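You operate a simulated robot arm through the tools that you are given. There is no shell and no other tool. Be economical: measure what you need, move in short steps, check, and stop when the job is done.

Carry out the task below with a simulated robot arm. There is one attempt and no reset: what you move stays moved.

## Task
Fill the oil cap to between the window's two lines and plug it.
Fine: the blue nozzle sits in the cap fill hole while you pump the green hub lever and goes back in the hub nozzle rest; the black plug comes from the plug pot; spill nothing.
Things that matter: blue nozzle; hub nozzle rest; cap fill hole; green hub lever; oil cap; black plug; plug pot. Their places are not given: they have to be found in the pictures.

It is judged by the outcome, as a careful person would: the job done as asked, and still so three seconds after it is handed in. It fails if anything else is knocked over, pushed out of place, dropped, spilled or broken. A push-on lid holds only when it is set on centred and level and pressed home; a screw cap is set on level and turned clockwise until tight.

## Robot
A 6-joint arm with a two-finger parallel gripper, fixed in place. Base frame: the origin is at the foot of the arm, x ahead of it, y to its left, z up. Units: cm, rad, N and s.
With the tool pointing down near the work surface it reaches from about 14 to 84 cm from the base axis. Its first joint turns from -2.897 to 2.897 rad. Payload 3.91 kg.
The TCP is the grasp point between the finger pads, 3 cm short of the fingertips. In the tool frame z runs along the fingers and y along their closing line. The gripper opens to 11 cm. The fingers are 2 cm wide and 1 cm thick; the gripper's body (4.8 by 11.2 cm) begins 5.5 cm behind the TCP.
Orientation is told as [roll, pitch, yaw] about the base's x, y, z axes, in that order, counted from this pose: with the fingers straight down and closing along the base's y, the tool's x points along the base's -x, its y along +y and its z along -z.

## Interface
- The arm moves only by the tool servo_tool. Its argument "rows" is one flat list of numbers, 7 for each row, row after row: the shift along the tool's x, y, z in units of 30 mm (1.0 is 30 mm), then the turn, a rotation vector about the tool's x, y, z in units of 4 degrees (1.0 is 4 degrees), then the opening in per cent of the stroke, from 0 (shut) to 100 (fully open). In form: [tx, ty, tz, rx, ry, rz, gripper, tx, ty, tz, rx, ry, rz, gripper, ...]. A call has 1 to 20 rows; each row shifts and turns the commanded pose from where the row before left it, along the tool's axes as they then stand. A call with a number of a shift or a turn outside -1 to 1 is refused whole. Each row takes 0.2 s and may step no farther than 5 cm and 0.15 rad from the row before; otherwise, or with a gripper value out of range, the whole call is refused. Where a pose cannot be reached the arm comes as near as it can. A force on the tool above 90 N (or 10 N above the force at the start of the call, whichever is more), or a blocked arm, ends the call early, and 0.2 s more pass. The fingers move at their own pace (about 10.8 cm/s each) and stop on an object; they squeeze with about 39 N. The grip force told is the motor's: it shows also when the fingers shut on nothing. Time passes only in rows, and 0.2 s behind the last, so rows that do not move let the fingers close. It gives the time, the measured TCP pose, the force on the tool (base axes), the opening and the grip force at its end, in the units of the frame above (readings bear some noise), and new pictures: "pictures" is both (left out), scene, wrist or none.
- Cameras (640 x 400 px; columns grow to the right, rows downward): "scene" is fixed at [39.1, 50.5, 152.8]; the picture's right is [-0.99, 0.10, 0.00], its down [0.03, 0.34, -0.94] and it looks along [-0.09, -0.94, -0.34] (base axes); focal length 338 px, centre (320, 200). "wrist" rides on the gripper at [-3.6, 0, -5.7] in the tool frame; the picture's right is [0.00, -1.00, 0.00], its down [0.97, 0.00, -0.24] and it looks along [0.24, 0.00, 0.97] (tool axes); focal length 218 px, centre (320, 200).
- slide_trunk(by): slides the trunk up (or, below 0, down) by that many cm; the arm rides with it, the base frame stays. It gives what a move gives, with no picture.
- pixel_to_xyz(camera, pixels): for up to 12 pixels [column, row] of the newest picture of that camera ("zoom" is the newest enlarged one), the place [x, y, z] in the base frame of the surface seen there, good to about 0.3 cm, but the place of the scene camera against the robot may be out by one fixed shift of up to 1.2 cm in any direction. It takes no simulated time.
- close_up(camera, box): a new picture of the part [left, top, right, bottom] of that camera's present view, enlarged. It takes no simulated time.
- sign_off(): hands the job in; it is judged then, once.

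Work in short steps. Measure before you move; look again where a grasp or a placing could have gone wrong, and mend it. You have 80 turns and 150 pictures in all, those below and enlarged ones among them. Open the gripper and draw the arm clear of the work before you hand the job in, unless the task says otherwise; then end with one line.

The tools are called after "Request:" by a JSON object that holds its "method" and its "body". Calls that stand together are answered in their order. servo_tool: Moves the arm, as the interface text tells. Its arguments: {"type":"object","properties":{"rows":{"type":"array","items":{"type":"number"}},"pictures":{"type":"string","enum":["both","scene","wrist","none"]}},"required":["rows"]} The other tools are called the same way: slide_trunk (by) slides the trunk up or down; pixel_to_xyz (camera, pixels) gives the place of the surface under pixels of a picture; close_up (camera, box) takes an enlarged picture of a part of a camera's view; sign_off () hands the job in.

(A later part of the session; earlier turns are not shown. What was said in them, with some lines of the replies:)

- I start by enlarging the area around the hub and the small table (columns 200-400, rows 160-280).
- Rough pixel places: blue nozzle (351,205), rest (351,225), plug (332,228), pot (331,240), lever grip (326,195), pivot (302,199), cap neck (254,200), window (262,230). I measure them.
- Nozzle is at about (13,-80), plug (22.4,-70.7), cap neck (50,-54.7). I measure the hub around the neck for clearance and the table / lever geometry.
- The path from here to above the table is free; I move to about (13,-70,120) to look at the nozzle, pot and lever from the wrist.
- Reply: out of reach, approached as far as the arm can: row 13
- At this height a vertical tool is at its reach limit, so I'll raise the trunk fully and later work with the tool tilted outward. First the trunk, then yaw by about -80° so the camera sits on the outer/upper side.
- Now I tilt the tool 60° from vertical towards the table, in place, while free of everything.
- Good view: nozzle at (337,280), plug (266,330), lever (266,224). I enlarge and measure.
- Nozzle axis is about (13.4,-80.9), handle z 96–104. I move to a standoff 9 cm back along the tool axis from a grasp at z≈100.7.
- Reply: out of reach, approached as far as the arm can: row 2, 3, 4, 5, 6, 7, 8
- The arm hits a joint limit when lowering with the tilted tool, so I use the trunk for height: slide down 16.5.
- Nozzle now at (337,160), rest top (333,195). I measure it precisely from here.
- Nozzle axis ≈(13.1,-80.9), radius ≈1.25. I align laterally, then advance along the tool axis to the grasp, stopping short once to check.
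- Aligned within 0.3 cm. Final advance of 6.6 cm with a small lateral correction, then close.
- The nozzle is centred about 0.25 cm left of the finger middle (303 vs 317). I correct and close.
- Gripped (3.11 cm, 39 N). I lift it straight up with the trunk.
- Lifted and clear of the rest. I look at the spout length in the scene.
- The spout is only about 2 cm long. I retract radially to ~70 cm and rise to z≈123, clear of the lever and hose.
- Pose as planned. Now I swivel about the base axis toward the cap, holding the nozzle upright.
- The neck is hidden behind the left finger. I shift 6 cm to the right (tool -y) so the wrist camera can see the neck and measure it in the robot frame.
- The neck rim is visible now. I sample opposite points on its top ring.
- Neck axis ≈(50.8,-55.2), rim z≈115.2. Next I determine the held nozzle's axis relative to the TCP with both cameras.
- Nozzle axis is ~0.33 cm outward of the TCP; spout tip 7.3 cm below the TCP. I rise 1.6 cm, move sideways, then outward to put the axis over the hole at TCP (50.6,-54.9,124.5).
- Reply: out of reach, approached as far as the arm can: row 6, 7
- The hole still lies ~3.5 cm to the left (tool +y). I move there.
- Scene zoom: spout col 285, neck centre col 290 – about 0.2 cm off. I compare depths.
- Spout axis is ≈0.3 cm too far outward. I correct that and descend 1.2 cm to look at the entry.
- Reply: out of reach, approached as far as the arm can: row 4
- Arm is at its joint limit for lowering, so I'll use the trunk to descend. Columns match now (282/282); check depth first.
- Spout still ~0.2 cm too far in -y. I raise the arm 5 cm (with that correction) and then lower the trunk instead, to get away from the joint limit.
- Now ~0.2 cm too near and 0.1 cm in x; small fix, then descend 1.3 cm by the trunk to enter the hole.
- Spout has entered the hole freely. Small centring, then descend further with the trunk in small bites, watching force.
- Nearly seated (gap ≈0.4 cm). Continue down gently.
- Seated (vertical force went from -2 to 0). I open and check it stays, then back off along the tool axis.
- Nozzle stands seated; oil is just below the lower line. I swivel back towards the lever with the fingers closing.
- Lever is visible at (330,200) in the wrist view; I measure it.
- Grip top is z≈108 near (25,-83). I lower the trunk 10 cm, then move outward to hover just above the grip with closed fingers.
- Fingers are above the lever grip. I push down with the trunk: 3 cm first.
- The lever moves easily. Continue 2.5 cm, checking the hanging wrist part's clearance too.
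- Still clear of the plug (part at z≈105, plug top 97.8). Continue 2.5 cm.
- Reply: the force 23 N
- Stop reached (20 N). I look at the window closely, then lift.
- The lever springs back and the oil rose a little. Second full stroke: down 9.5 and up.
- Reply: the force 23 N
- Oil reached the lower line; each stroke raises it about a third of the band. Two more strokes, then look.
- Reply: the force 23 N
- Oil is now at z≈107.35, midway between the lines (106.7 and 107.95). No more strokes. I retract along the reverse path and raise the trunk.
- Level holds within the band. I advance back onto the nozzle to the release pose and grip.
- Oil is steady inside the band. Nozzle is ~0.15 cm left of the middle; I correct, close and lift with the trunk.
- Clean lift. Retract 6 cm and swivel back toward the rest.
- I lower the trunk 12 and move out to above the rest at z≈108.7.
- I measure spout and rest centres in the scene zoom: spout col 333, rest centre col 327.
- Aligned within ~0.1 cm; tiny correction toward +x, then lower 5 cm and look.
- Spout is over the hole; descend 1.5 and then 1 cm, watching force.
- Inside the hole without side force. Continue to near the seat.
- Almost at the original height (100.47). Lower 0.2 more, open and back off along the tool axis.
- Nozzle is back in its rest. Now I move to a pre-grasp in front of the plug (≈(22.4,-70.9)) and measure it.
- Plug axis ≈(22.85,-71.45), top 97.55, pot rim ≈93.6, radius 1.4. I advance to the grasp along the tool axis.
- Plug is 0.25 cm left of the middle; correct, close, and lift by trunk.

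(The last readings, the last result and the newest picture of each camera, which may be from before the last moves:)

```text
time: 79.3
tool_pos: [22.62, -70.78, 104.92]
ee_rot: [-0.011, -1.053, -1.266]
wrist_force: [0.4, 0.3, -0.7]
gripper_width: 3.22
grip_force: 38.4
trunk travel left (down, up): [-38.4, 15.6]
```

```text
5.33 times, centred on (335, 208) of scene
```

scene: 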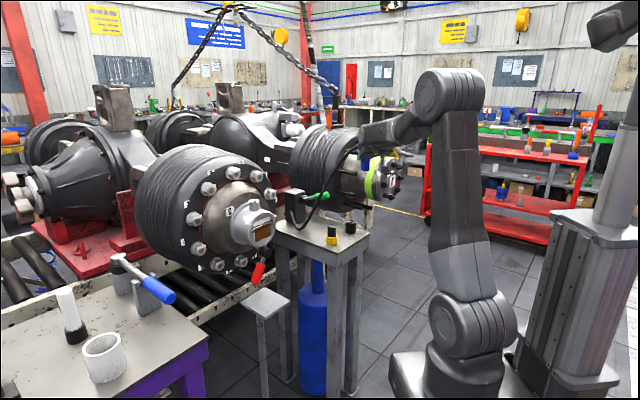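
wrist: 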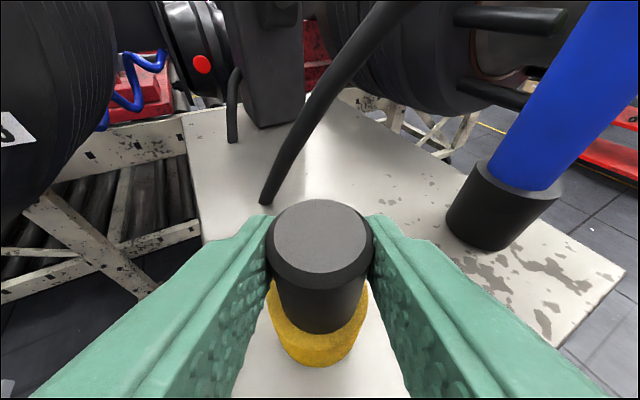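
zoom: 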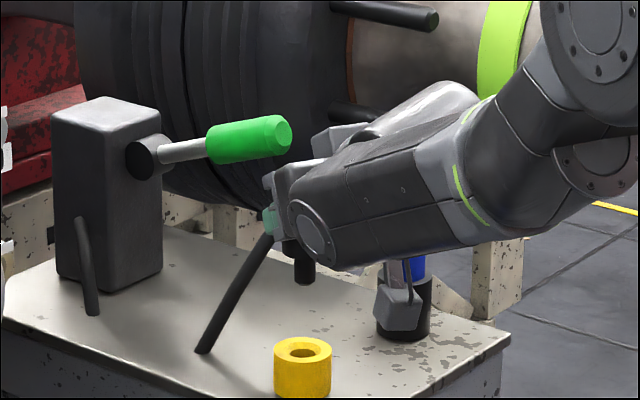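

Plug is out (head dia 3.2, shank below). I move the arm up/back and raise the trunk, then swivel toward the cap.

Request:
{"method": "servo_tool", "body": {"rows": [-0.302, 0, -0.813, 0, 0, 0, 0, -0.302, 0, -0.813, 0, 0, 0, 0, -0.302, 0, -0.813, 0, 0, 0, 0], "pictures": "none"}}

Request:
{"method": "slide_trunk", "body": {"by": 13}}

Request:
{"method": "servo_tool", "body": {"rows": [0, 0.91, 0, -0.444, 0, -0.254, 0, 0, 0.91, 0, -0.444, 0, -0.254, 0, 0, 0.91, 0, -0.444, 0, -0.254, 0, 0, 0.91, 0, -0.444, 0, -0.254, 0, 0, 0.91, 0, -0.444, 0, -0.254, 0, 0, 0.91, 0, -0.444, 0, -0.254, 0, 0, 0.91, 0, -0.444, 0, -0.254, 0, 0, 0.91, 0, -0.444, 0, -0.254, 0, 0, 0.91, 0, -0.444, 0, -0.254, 0, 0, 0.91, 0, -0.444, 0, -0.254, 0, 0, 0.91, 0, -0.444, 0, -0.254, 0, 0, 0, 0, 0, 0, 0, 0], "pictures": "both"}}

Request:
{"method": "close_up", "body": {"camera": "scene", "box": [235, 165, 295, 215]}}

```text
time: 80.1
tool_pos: [21.2, -65.99, 110.97]
ee_rot: [-0.009, -1.052, -1.265]
wrist_force: [-0.2, 0.4, 0.3]
gripper_width: 3.23
grip_force: 38.8
trunk travel left (down, up): [-38.4, 15.6]
```

```text
time: 81.7
tool_pos: [21.14, -65.93, 123.88]
ee_rot: [-0.009, -1.054, -1.268]
wrist_force: [1.2, 0.5, -1.0]
gripper_width: 3.21
grip_force: 39.0
trunk travel left (down, up): [-51.4, 2.6]
```

```text
time: 84.2
tool_pos: [47.68, -52.07, 123.59]
ee_rot: [-0.011, -1.049, -0.869]
wrist_force: [0.2, -0.2, -0.5]
gripper_width: 3.21
grip_force: 38.3
trunk travel left (down, up): [-51.4, 2.6]
```

scene: 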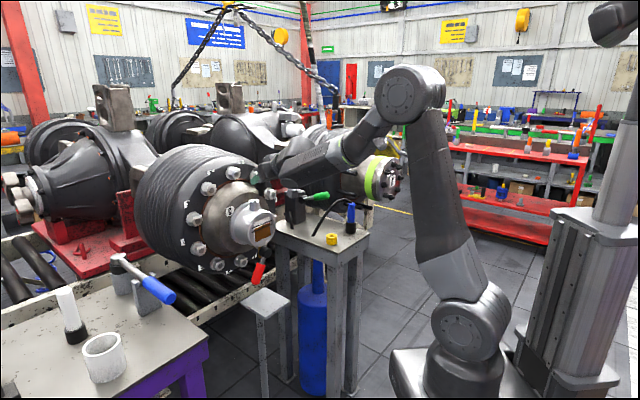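
wrist: 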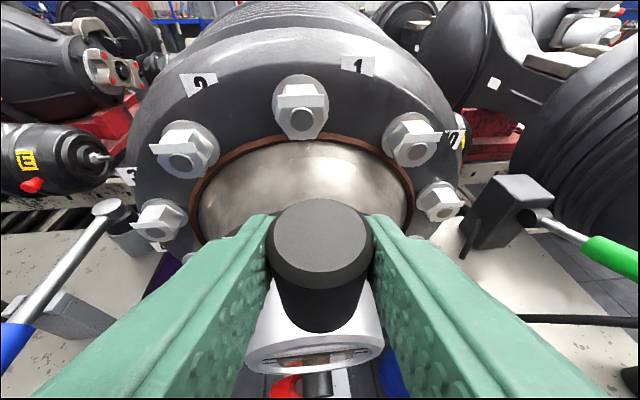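

```text
8.00 times, centred on (265, 190) of scene
```

zoom: 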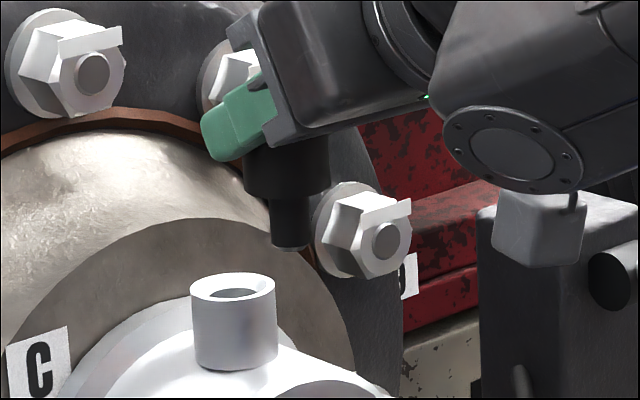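

I move to above the hole: TCP target (50.25,-54.55), then measure plug shank versus neck.

Request:
{"method": "servo_tool", "body": {"rows": [-0.197, 0.042, 0.342, 0, 0, 0, 0, -0.197, 0.042, 0.342, 0, 0, 0, 0, -0.197, 0.042, 0.342, 0, 0, 0, 0, 0, 0, 0, 0, 0, 0, 0], "pictures": "none"}}

Request:
{"method": "close_up", "body": {"camera": "scene", "box": [238, 175, 278, 215]}}

```text
time: 85.2
tool_pos: [50.31, -55.02, 123.81]
ee_rot: [-0.01, -1.049, -0.871]
wrist_force: [-0.2, 0.0, -1.0]
gripper_width: 3.22
grip_force: 38.9
trunk travel left (down, up): [-51.4, 2.6]
```

```text
10.00 times, centred on (258, 195) of scene
```

zoom: 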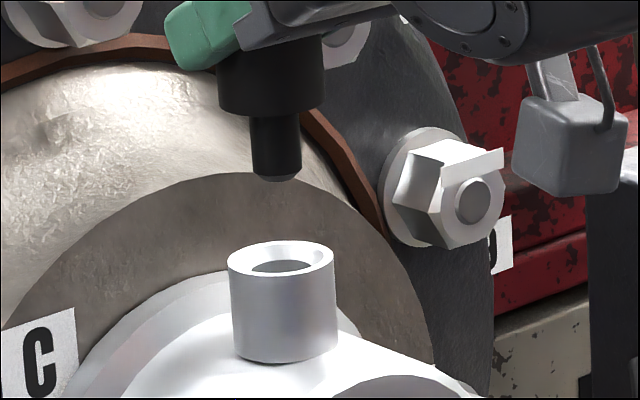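

Request:
{"method": "pixel_to_xyz", "body": {"camera": "zoom", "pixels": [[275, 130], [275, 145], [276, 160], [271, 75], [271, 90], [272, 105], [284, 300], [284, 315], [284, 330], [276, 180], [282, 244], [282, 276]]}}

```text
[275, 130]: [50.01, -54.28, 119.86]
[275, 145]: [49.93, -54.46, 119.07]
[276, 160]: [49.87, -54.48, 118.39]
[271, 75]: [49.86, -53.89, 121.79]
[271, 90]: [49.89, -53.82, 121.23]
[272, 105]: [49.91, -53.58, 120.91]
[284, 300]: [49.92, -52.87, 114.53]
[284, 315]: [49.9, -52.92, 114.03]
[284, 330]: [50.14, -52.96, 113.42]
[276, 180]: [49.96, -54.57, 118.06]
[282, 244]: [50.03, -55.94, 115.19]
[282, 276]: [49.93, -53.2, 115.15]
```

Plug is ~0.55 cm too far out in -y. Correct, lower 1.8 cm and re-measure.

Request:
{"method": "servo_tool", "body": {"rows": [0.081, 0.116, -0.142, 0, 0, 0, 0, 0, 0, 0, 0, 0, 0, 0, 0, 0, 0, 0, 0, 0, 0], "pictures": "none"}}

Request:
{"method": "slide_trunk", "body": {"by": -1.8}}

Request:
{"method": "close_up", "body": {"camera": "scene", "box": [238, 175, 278, 215]}}

Request:
{"method": "pixel_to_xyz", "body": {"camera": "zoom", "pixels": [[278, 185], [278, 195], [278, 205], [278, 215], [275, 130], [275, 140], [275, 150], [284, 300], [284, 315], [284, 330]]}}

```text
time: 86.0
tool_pos: [50.25, -54.4, 123.86]
ee_rot: [-0.011, -1.051, -0.87]
wrist_force: [0.1, 0.5, -1.1]
gripper_width: 3.22
grip_force: 39.0
trunk travel left (down, up): [-51.4, 2.6]
```

```text
time: 86.7
tool_pos: [50.14, -54.35, 122.12]
ee_rot: [-0.011, -1.05, -0.87]
wrist_force: [0.1, 1.2, -0.3]
gripper_width: 3.24
grip_force: 38.7
trunk travel left (down, up): [-49.6, 4.4]
```

```text
10.00 times, centred on (258, 195) of scene
```

zoom: 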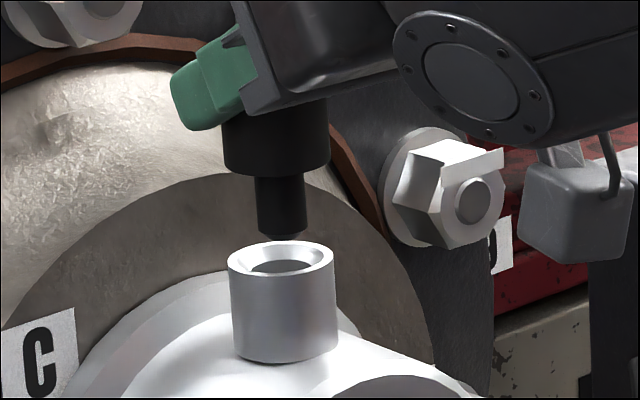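

```text
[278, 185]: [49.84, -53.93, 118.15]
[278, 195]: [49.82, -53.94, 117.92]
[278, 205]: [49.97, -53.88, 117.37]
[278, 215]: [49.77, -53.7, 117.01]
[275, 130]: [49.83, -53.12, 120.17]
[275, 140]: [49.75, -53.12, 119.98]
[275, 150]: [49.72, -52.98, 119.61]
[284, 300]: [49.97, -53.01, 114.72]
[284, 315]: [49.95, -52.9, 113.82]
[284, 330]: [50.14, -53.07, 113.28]
```

Aligned in y (shank -54.7, neck -54.75) and in column (282/282). Lower 1.6 cm to enter.

Request:
{"method": "slide_trunk", "body": {"by": -1.6}}

Request:
{"method": "close_up", "body": {"camera": "scene", "box": [238, 175, 278, 215]}}

```text
time: 87.3
tool_pos: [50.27, -54.33, 120.53]
ee_rot: [-0.01, -1.049, -0.87]
wrist_force: [-0.3, 0.0, 0.5]
gripper_width: 3.23
grip_force: 38.8
trunk travel left (down, up): [-48.0, 6.0]
```

```text
10.00 times, centred on (258, 195) of scene
```

zoom: 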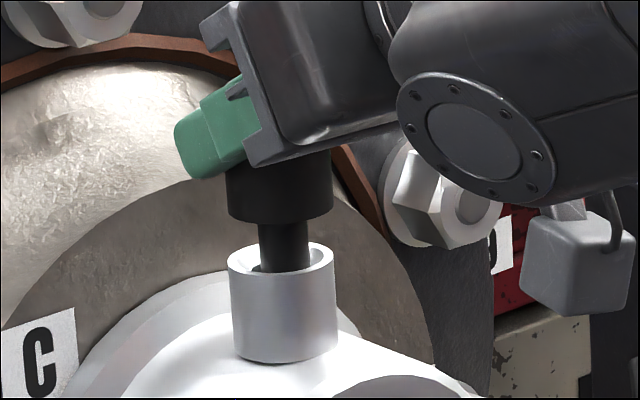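

Shank is entering with no force; col 284 vs 282, fine. Lower 1.2 more then by small bites.

Request:
{"method": "slide_trunk", "body": {"by": -1.1}}

Request:
{"method": "slide_trunk", "body": {"by": -0.3}}

Request:
{"method": "close_up", "body": {"camera": "scene", "box": [238, 175, 278, 215]}}

```text
time: 87.9
tool_pos: [50.27, -54.4, 119.44]
ee_rot: [-0.01, -1.049, -0.87]
wrist_force: [-0.8, 0.4, -1.0]
gripper_width: 3.2
grip_force: 39.2
trunk travel left (down, up): [-46.9, 7.1]
```

```text
time: 88.4
tool_pos: [50.23, -54.34, 119.01]
ee_rot: [-0.012, -1.05, -0.87]
wrist_force: [-0.3, 1.0, -0.4]
gripper_width: 3.24
grip_force: 38.8
trunk travel left (down, up): [-46.6, 7.4]
```

```text
10.00 times, centred on (258, 195) of scene
```

zoom: 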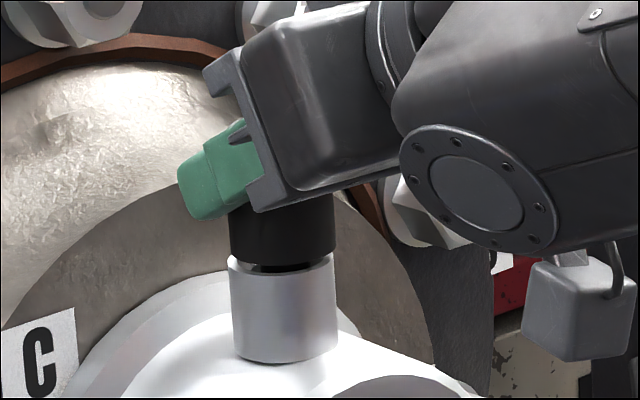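

About 0.3 cm left. Continue with small bites until force shows.

Request:
{"method": "slide_trunk", "body": {"by": -0.3}}

Request:
{"method": "slide_trunk", "body": {"by": -0.3}}

Request:
{"method": "close_up", "body": {"camera": "scene", "box": [238, 175, 278, 215]}}

```text
time: 89.0
tool_pos: [50.13, -54.31, 118.73]
ee_rot: [-0.01, -1.048, -0.869]
wrist_force: [-0.6, 0.6, -0.4]
gripper_width: 3.23
grip_force: 39.2
trunk travel left (down, up): [-46.3, 7.7]
```

```text
time: 89.5
tool_pos: [50.31, -54.29, 118.67]
ee_rot: [-0.011, -1.055, -0.871]
wrist_force: [0.7, -3.2, 8.7]
gripper_width: 3.2
grip_force: 39.3
trunk travel left (down, up): [-46.0, 8.0]
```

```text
10.00 times, centred on (258, 195) of scene
```

zoom: 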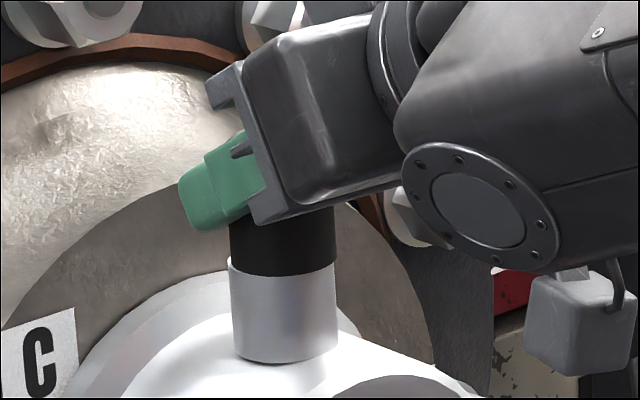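

Contact at 9 N, looks flush. I press home a bit harder.

Request:
{"method": "slide_trunk", "body": {"by": -0.4}}

Request:
{"method": "slide_trunk", "body": {"by": -0.4}}

Request:
{"method": "close_up", "body": {"camera": "scene", "box": [238, 175, 278, 215]}}

```text
time: 90.0
tool_pos: [50.23, -54.33, 118.67]
ee_rot: [-0.011, -1.059, -0.873]
wrist_force: [6.5, -9.1, 32.8]
gripper_width: 3.21
grip_force: 39.4
trunk travel left (down, up): [-45.6, 8.4]
```

```text
time: 90.5
tool_pos: [50.19, -54.27, 118.08]
ee_rot: [-0.011, -1.057, -0.872]
wrist_force: [1.8, -4.0, 32.8]
gripper_width: 3.24
grip_force: 39.0
trunk travel left (down, up): [-45.2, 8.8]
```

```text
10.00 times, centred on (258, 195) of scene
```

zoom: 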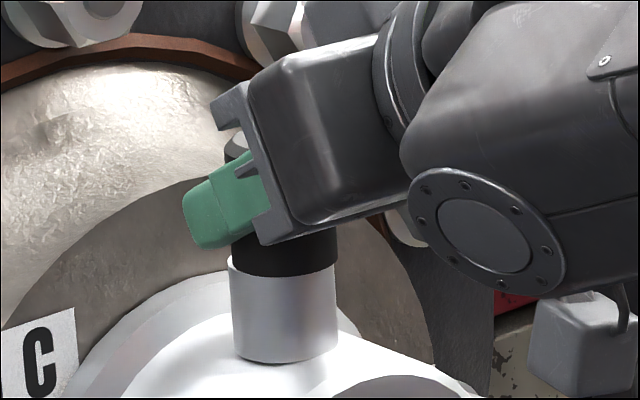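

The plug took 33 N, flush with the rim, then the fingers slid slightly. I open, back off along the tool axis, and inspect.

Request:
{"method": "servo_tool", "body": {"rows": [0, 0, 0, 0, 0, 0, 20, 0, 0, 0, 0, 0, 0, 50, 0, 0, 0, 0, 0, 0, 50, 0, 0, -0.5, 0, 0, 0, 50, 0, 0, -0.7, 0, 0, 0, 50, 0, 0, -0.7, 0, 0, 0, 50, 0, 0, -0.7, 0, 0, 0, 50, 0, 0, -0.7, 0, 0, 0, 50], "pictures": "both"}}

Request:
{"method": "close_up", "body": {"camera": "scene", "box": [235, 185, 285, 250]}}

Request:
{"method": "close_up", "body": {"camera": "wrist", "box": [240, 150, 400, 330]}}

```text
time: 92.3
tool_pos: [44.85, -47.69, 122.63]
ee_rot: [-0.011, -1.049, -0.874]
wrist_force: [-0.3, -0.3, -0.6]
gripper_width: 5.53
grip_force: 0.1
trunk travel left (down, up): [-45.2, 8.8]
```

scene: 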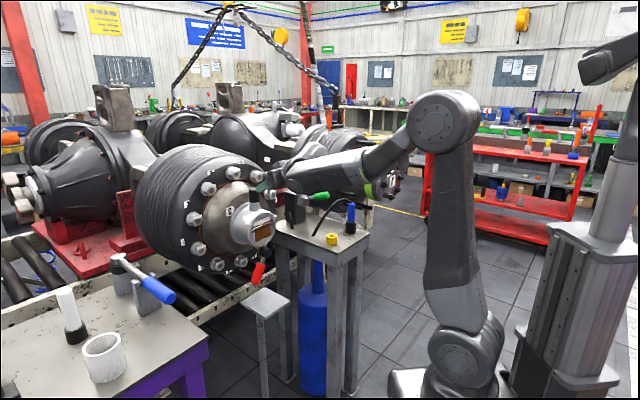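
wrist: 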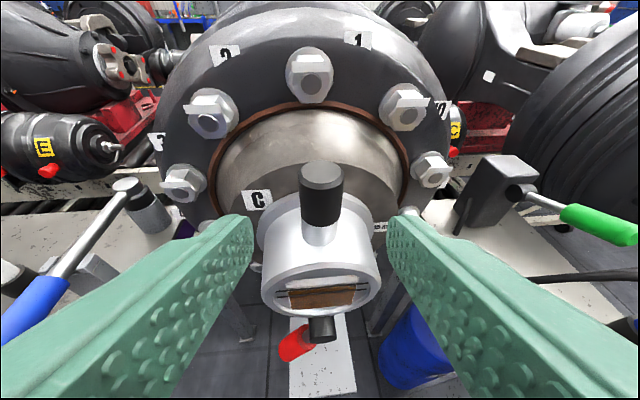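

```text
6.15 times, centred on (260, 218) of scene
```

zoom: 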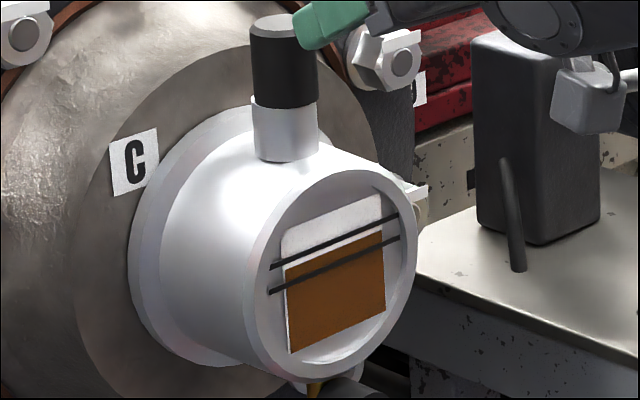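

```text
2.22 times, centred on (320, 240) of wrist
```

zoom: 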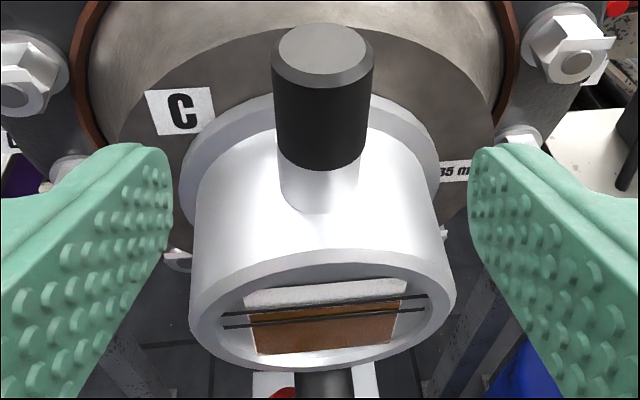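

The plug stands on the neck and the oil is in the band. I zoom to check it's level and flush.

Request:
{"method": "close_up", "body": {"camera": "scene", "box": [246, 184, 270, 214]}}

Request:
{"method": "pixel_to_xyz", "body": {"camera": "zoom", "pixels": [[320, 60], [320, 100], [320, 160], [320, 200], [320, 250], [320, 290]]}}

```text
13.33 times, centred on (258, 199) of scene
```

zoom: 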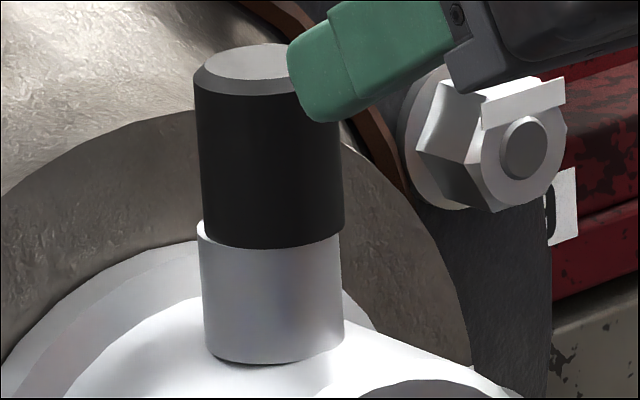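

```text
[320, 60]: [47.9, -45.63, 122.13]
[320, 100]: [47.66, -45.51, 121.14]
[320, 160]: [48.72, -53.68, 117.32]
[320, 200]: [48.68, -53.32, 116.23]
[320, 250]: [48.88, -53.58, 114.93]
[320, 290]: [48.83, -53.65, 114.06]
```

Plug is level and flush with the rim after a hard stop at 33 N; nozzle is in its rest, oil in the band. I draw the arm well clear and take a last look.

Request:
{"method": "servo_tool", "body": {"rows": [0, 0, -0.8, 0, 0, 0, 60, 0, 0, -0.8, 0, 0, 0, 60, 0, 0, -0.8, 0, 0, 0, 60, 0, 0, -0.8, 0, 0, 0, 60, 0, 0, 0, 0, 0, 0, 60], "pictures": "both"}}

Request:
{"method": "close_up", "body": {"camera": "scene", "box": [240, 180, 280, 245]}}

Request:
{"method": "pixel_to_xyz", "body": {"camera": "zoom", "pixels": [[307, 42], [307, 60], [307, 90], [307, 120], [307, 145], [307, 160]]}}

Request:
{"method": "close_up", "body": {"camera": "scene", "box": [290, 180, 370, 250]}}

```text
time: 93.5
tool_pos: [39.41, -41.63, 127.66]
ee_rot: [-0.011, -1.048, -0.871]
wrist_force: [-0.2, 0.4, -0.1]
gripper_width: 6.59
grip_force: 0.0
trunk travel left (down, up): [-45.2, 8.8]
```

scene: 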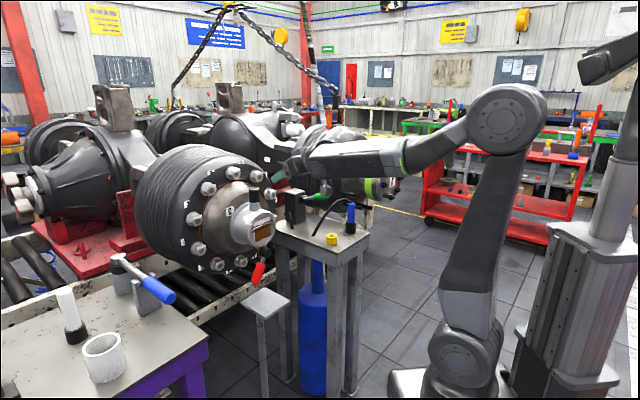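
wrist: 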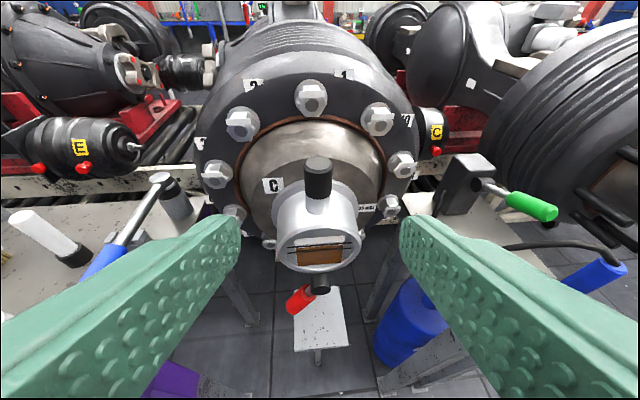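

```text
6.15 times, centred on (260, 212) of scene
```

zoom: 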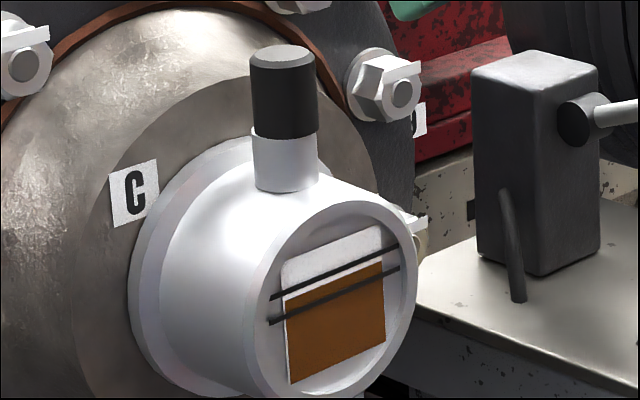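

```text
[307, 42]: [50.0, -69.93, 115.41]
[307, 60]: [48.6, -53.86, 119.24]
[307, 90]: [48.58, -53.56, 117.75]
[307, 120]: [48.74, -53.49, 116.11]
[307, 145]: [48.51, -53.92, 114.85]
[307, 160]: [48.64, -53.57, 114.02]
```

```text
5.71 times, centred on (330, 215) of scene
```

zoom: 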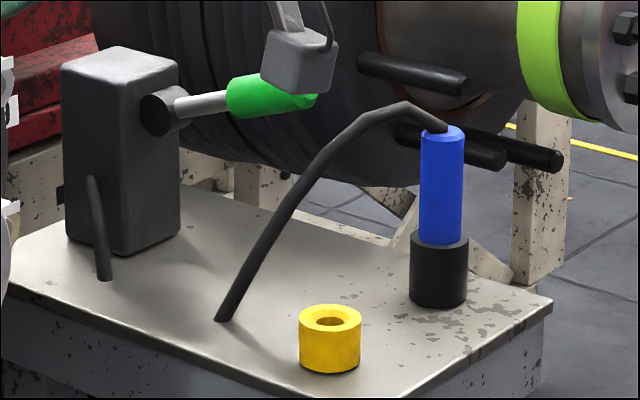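

Everything is in place: oil sits inside the band, the plug is flush on the neck, the nozzle is in its rest, nothing is spilled and the arm is clear. I hand it in.

Request:
{"method": "sign_off", "body": {}}

```text
The job is handed in.
```

The oil cap is filled to between the two window lines and plugged, the blue nozzle is back in its rest, I saw no spill in the pictures, and the job is handed in.
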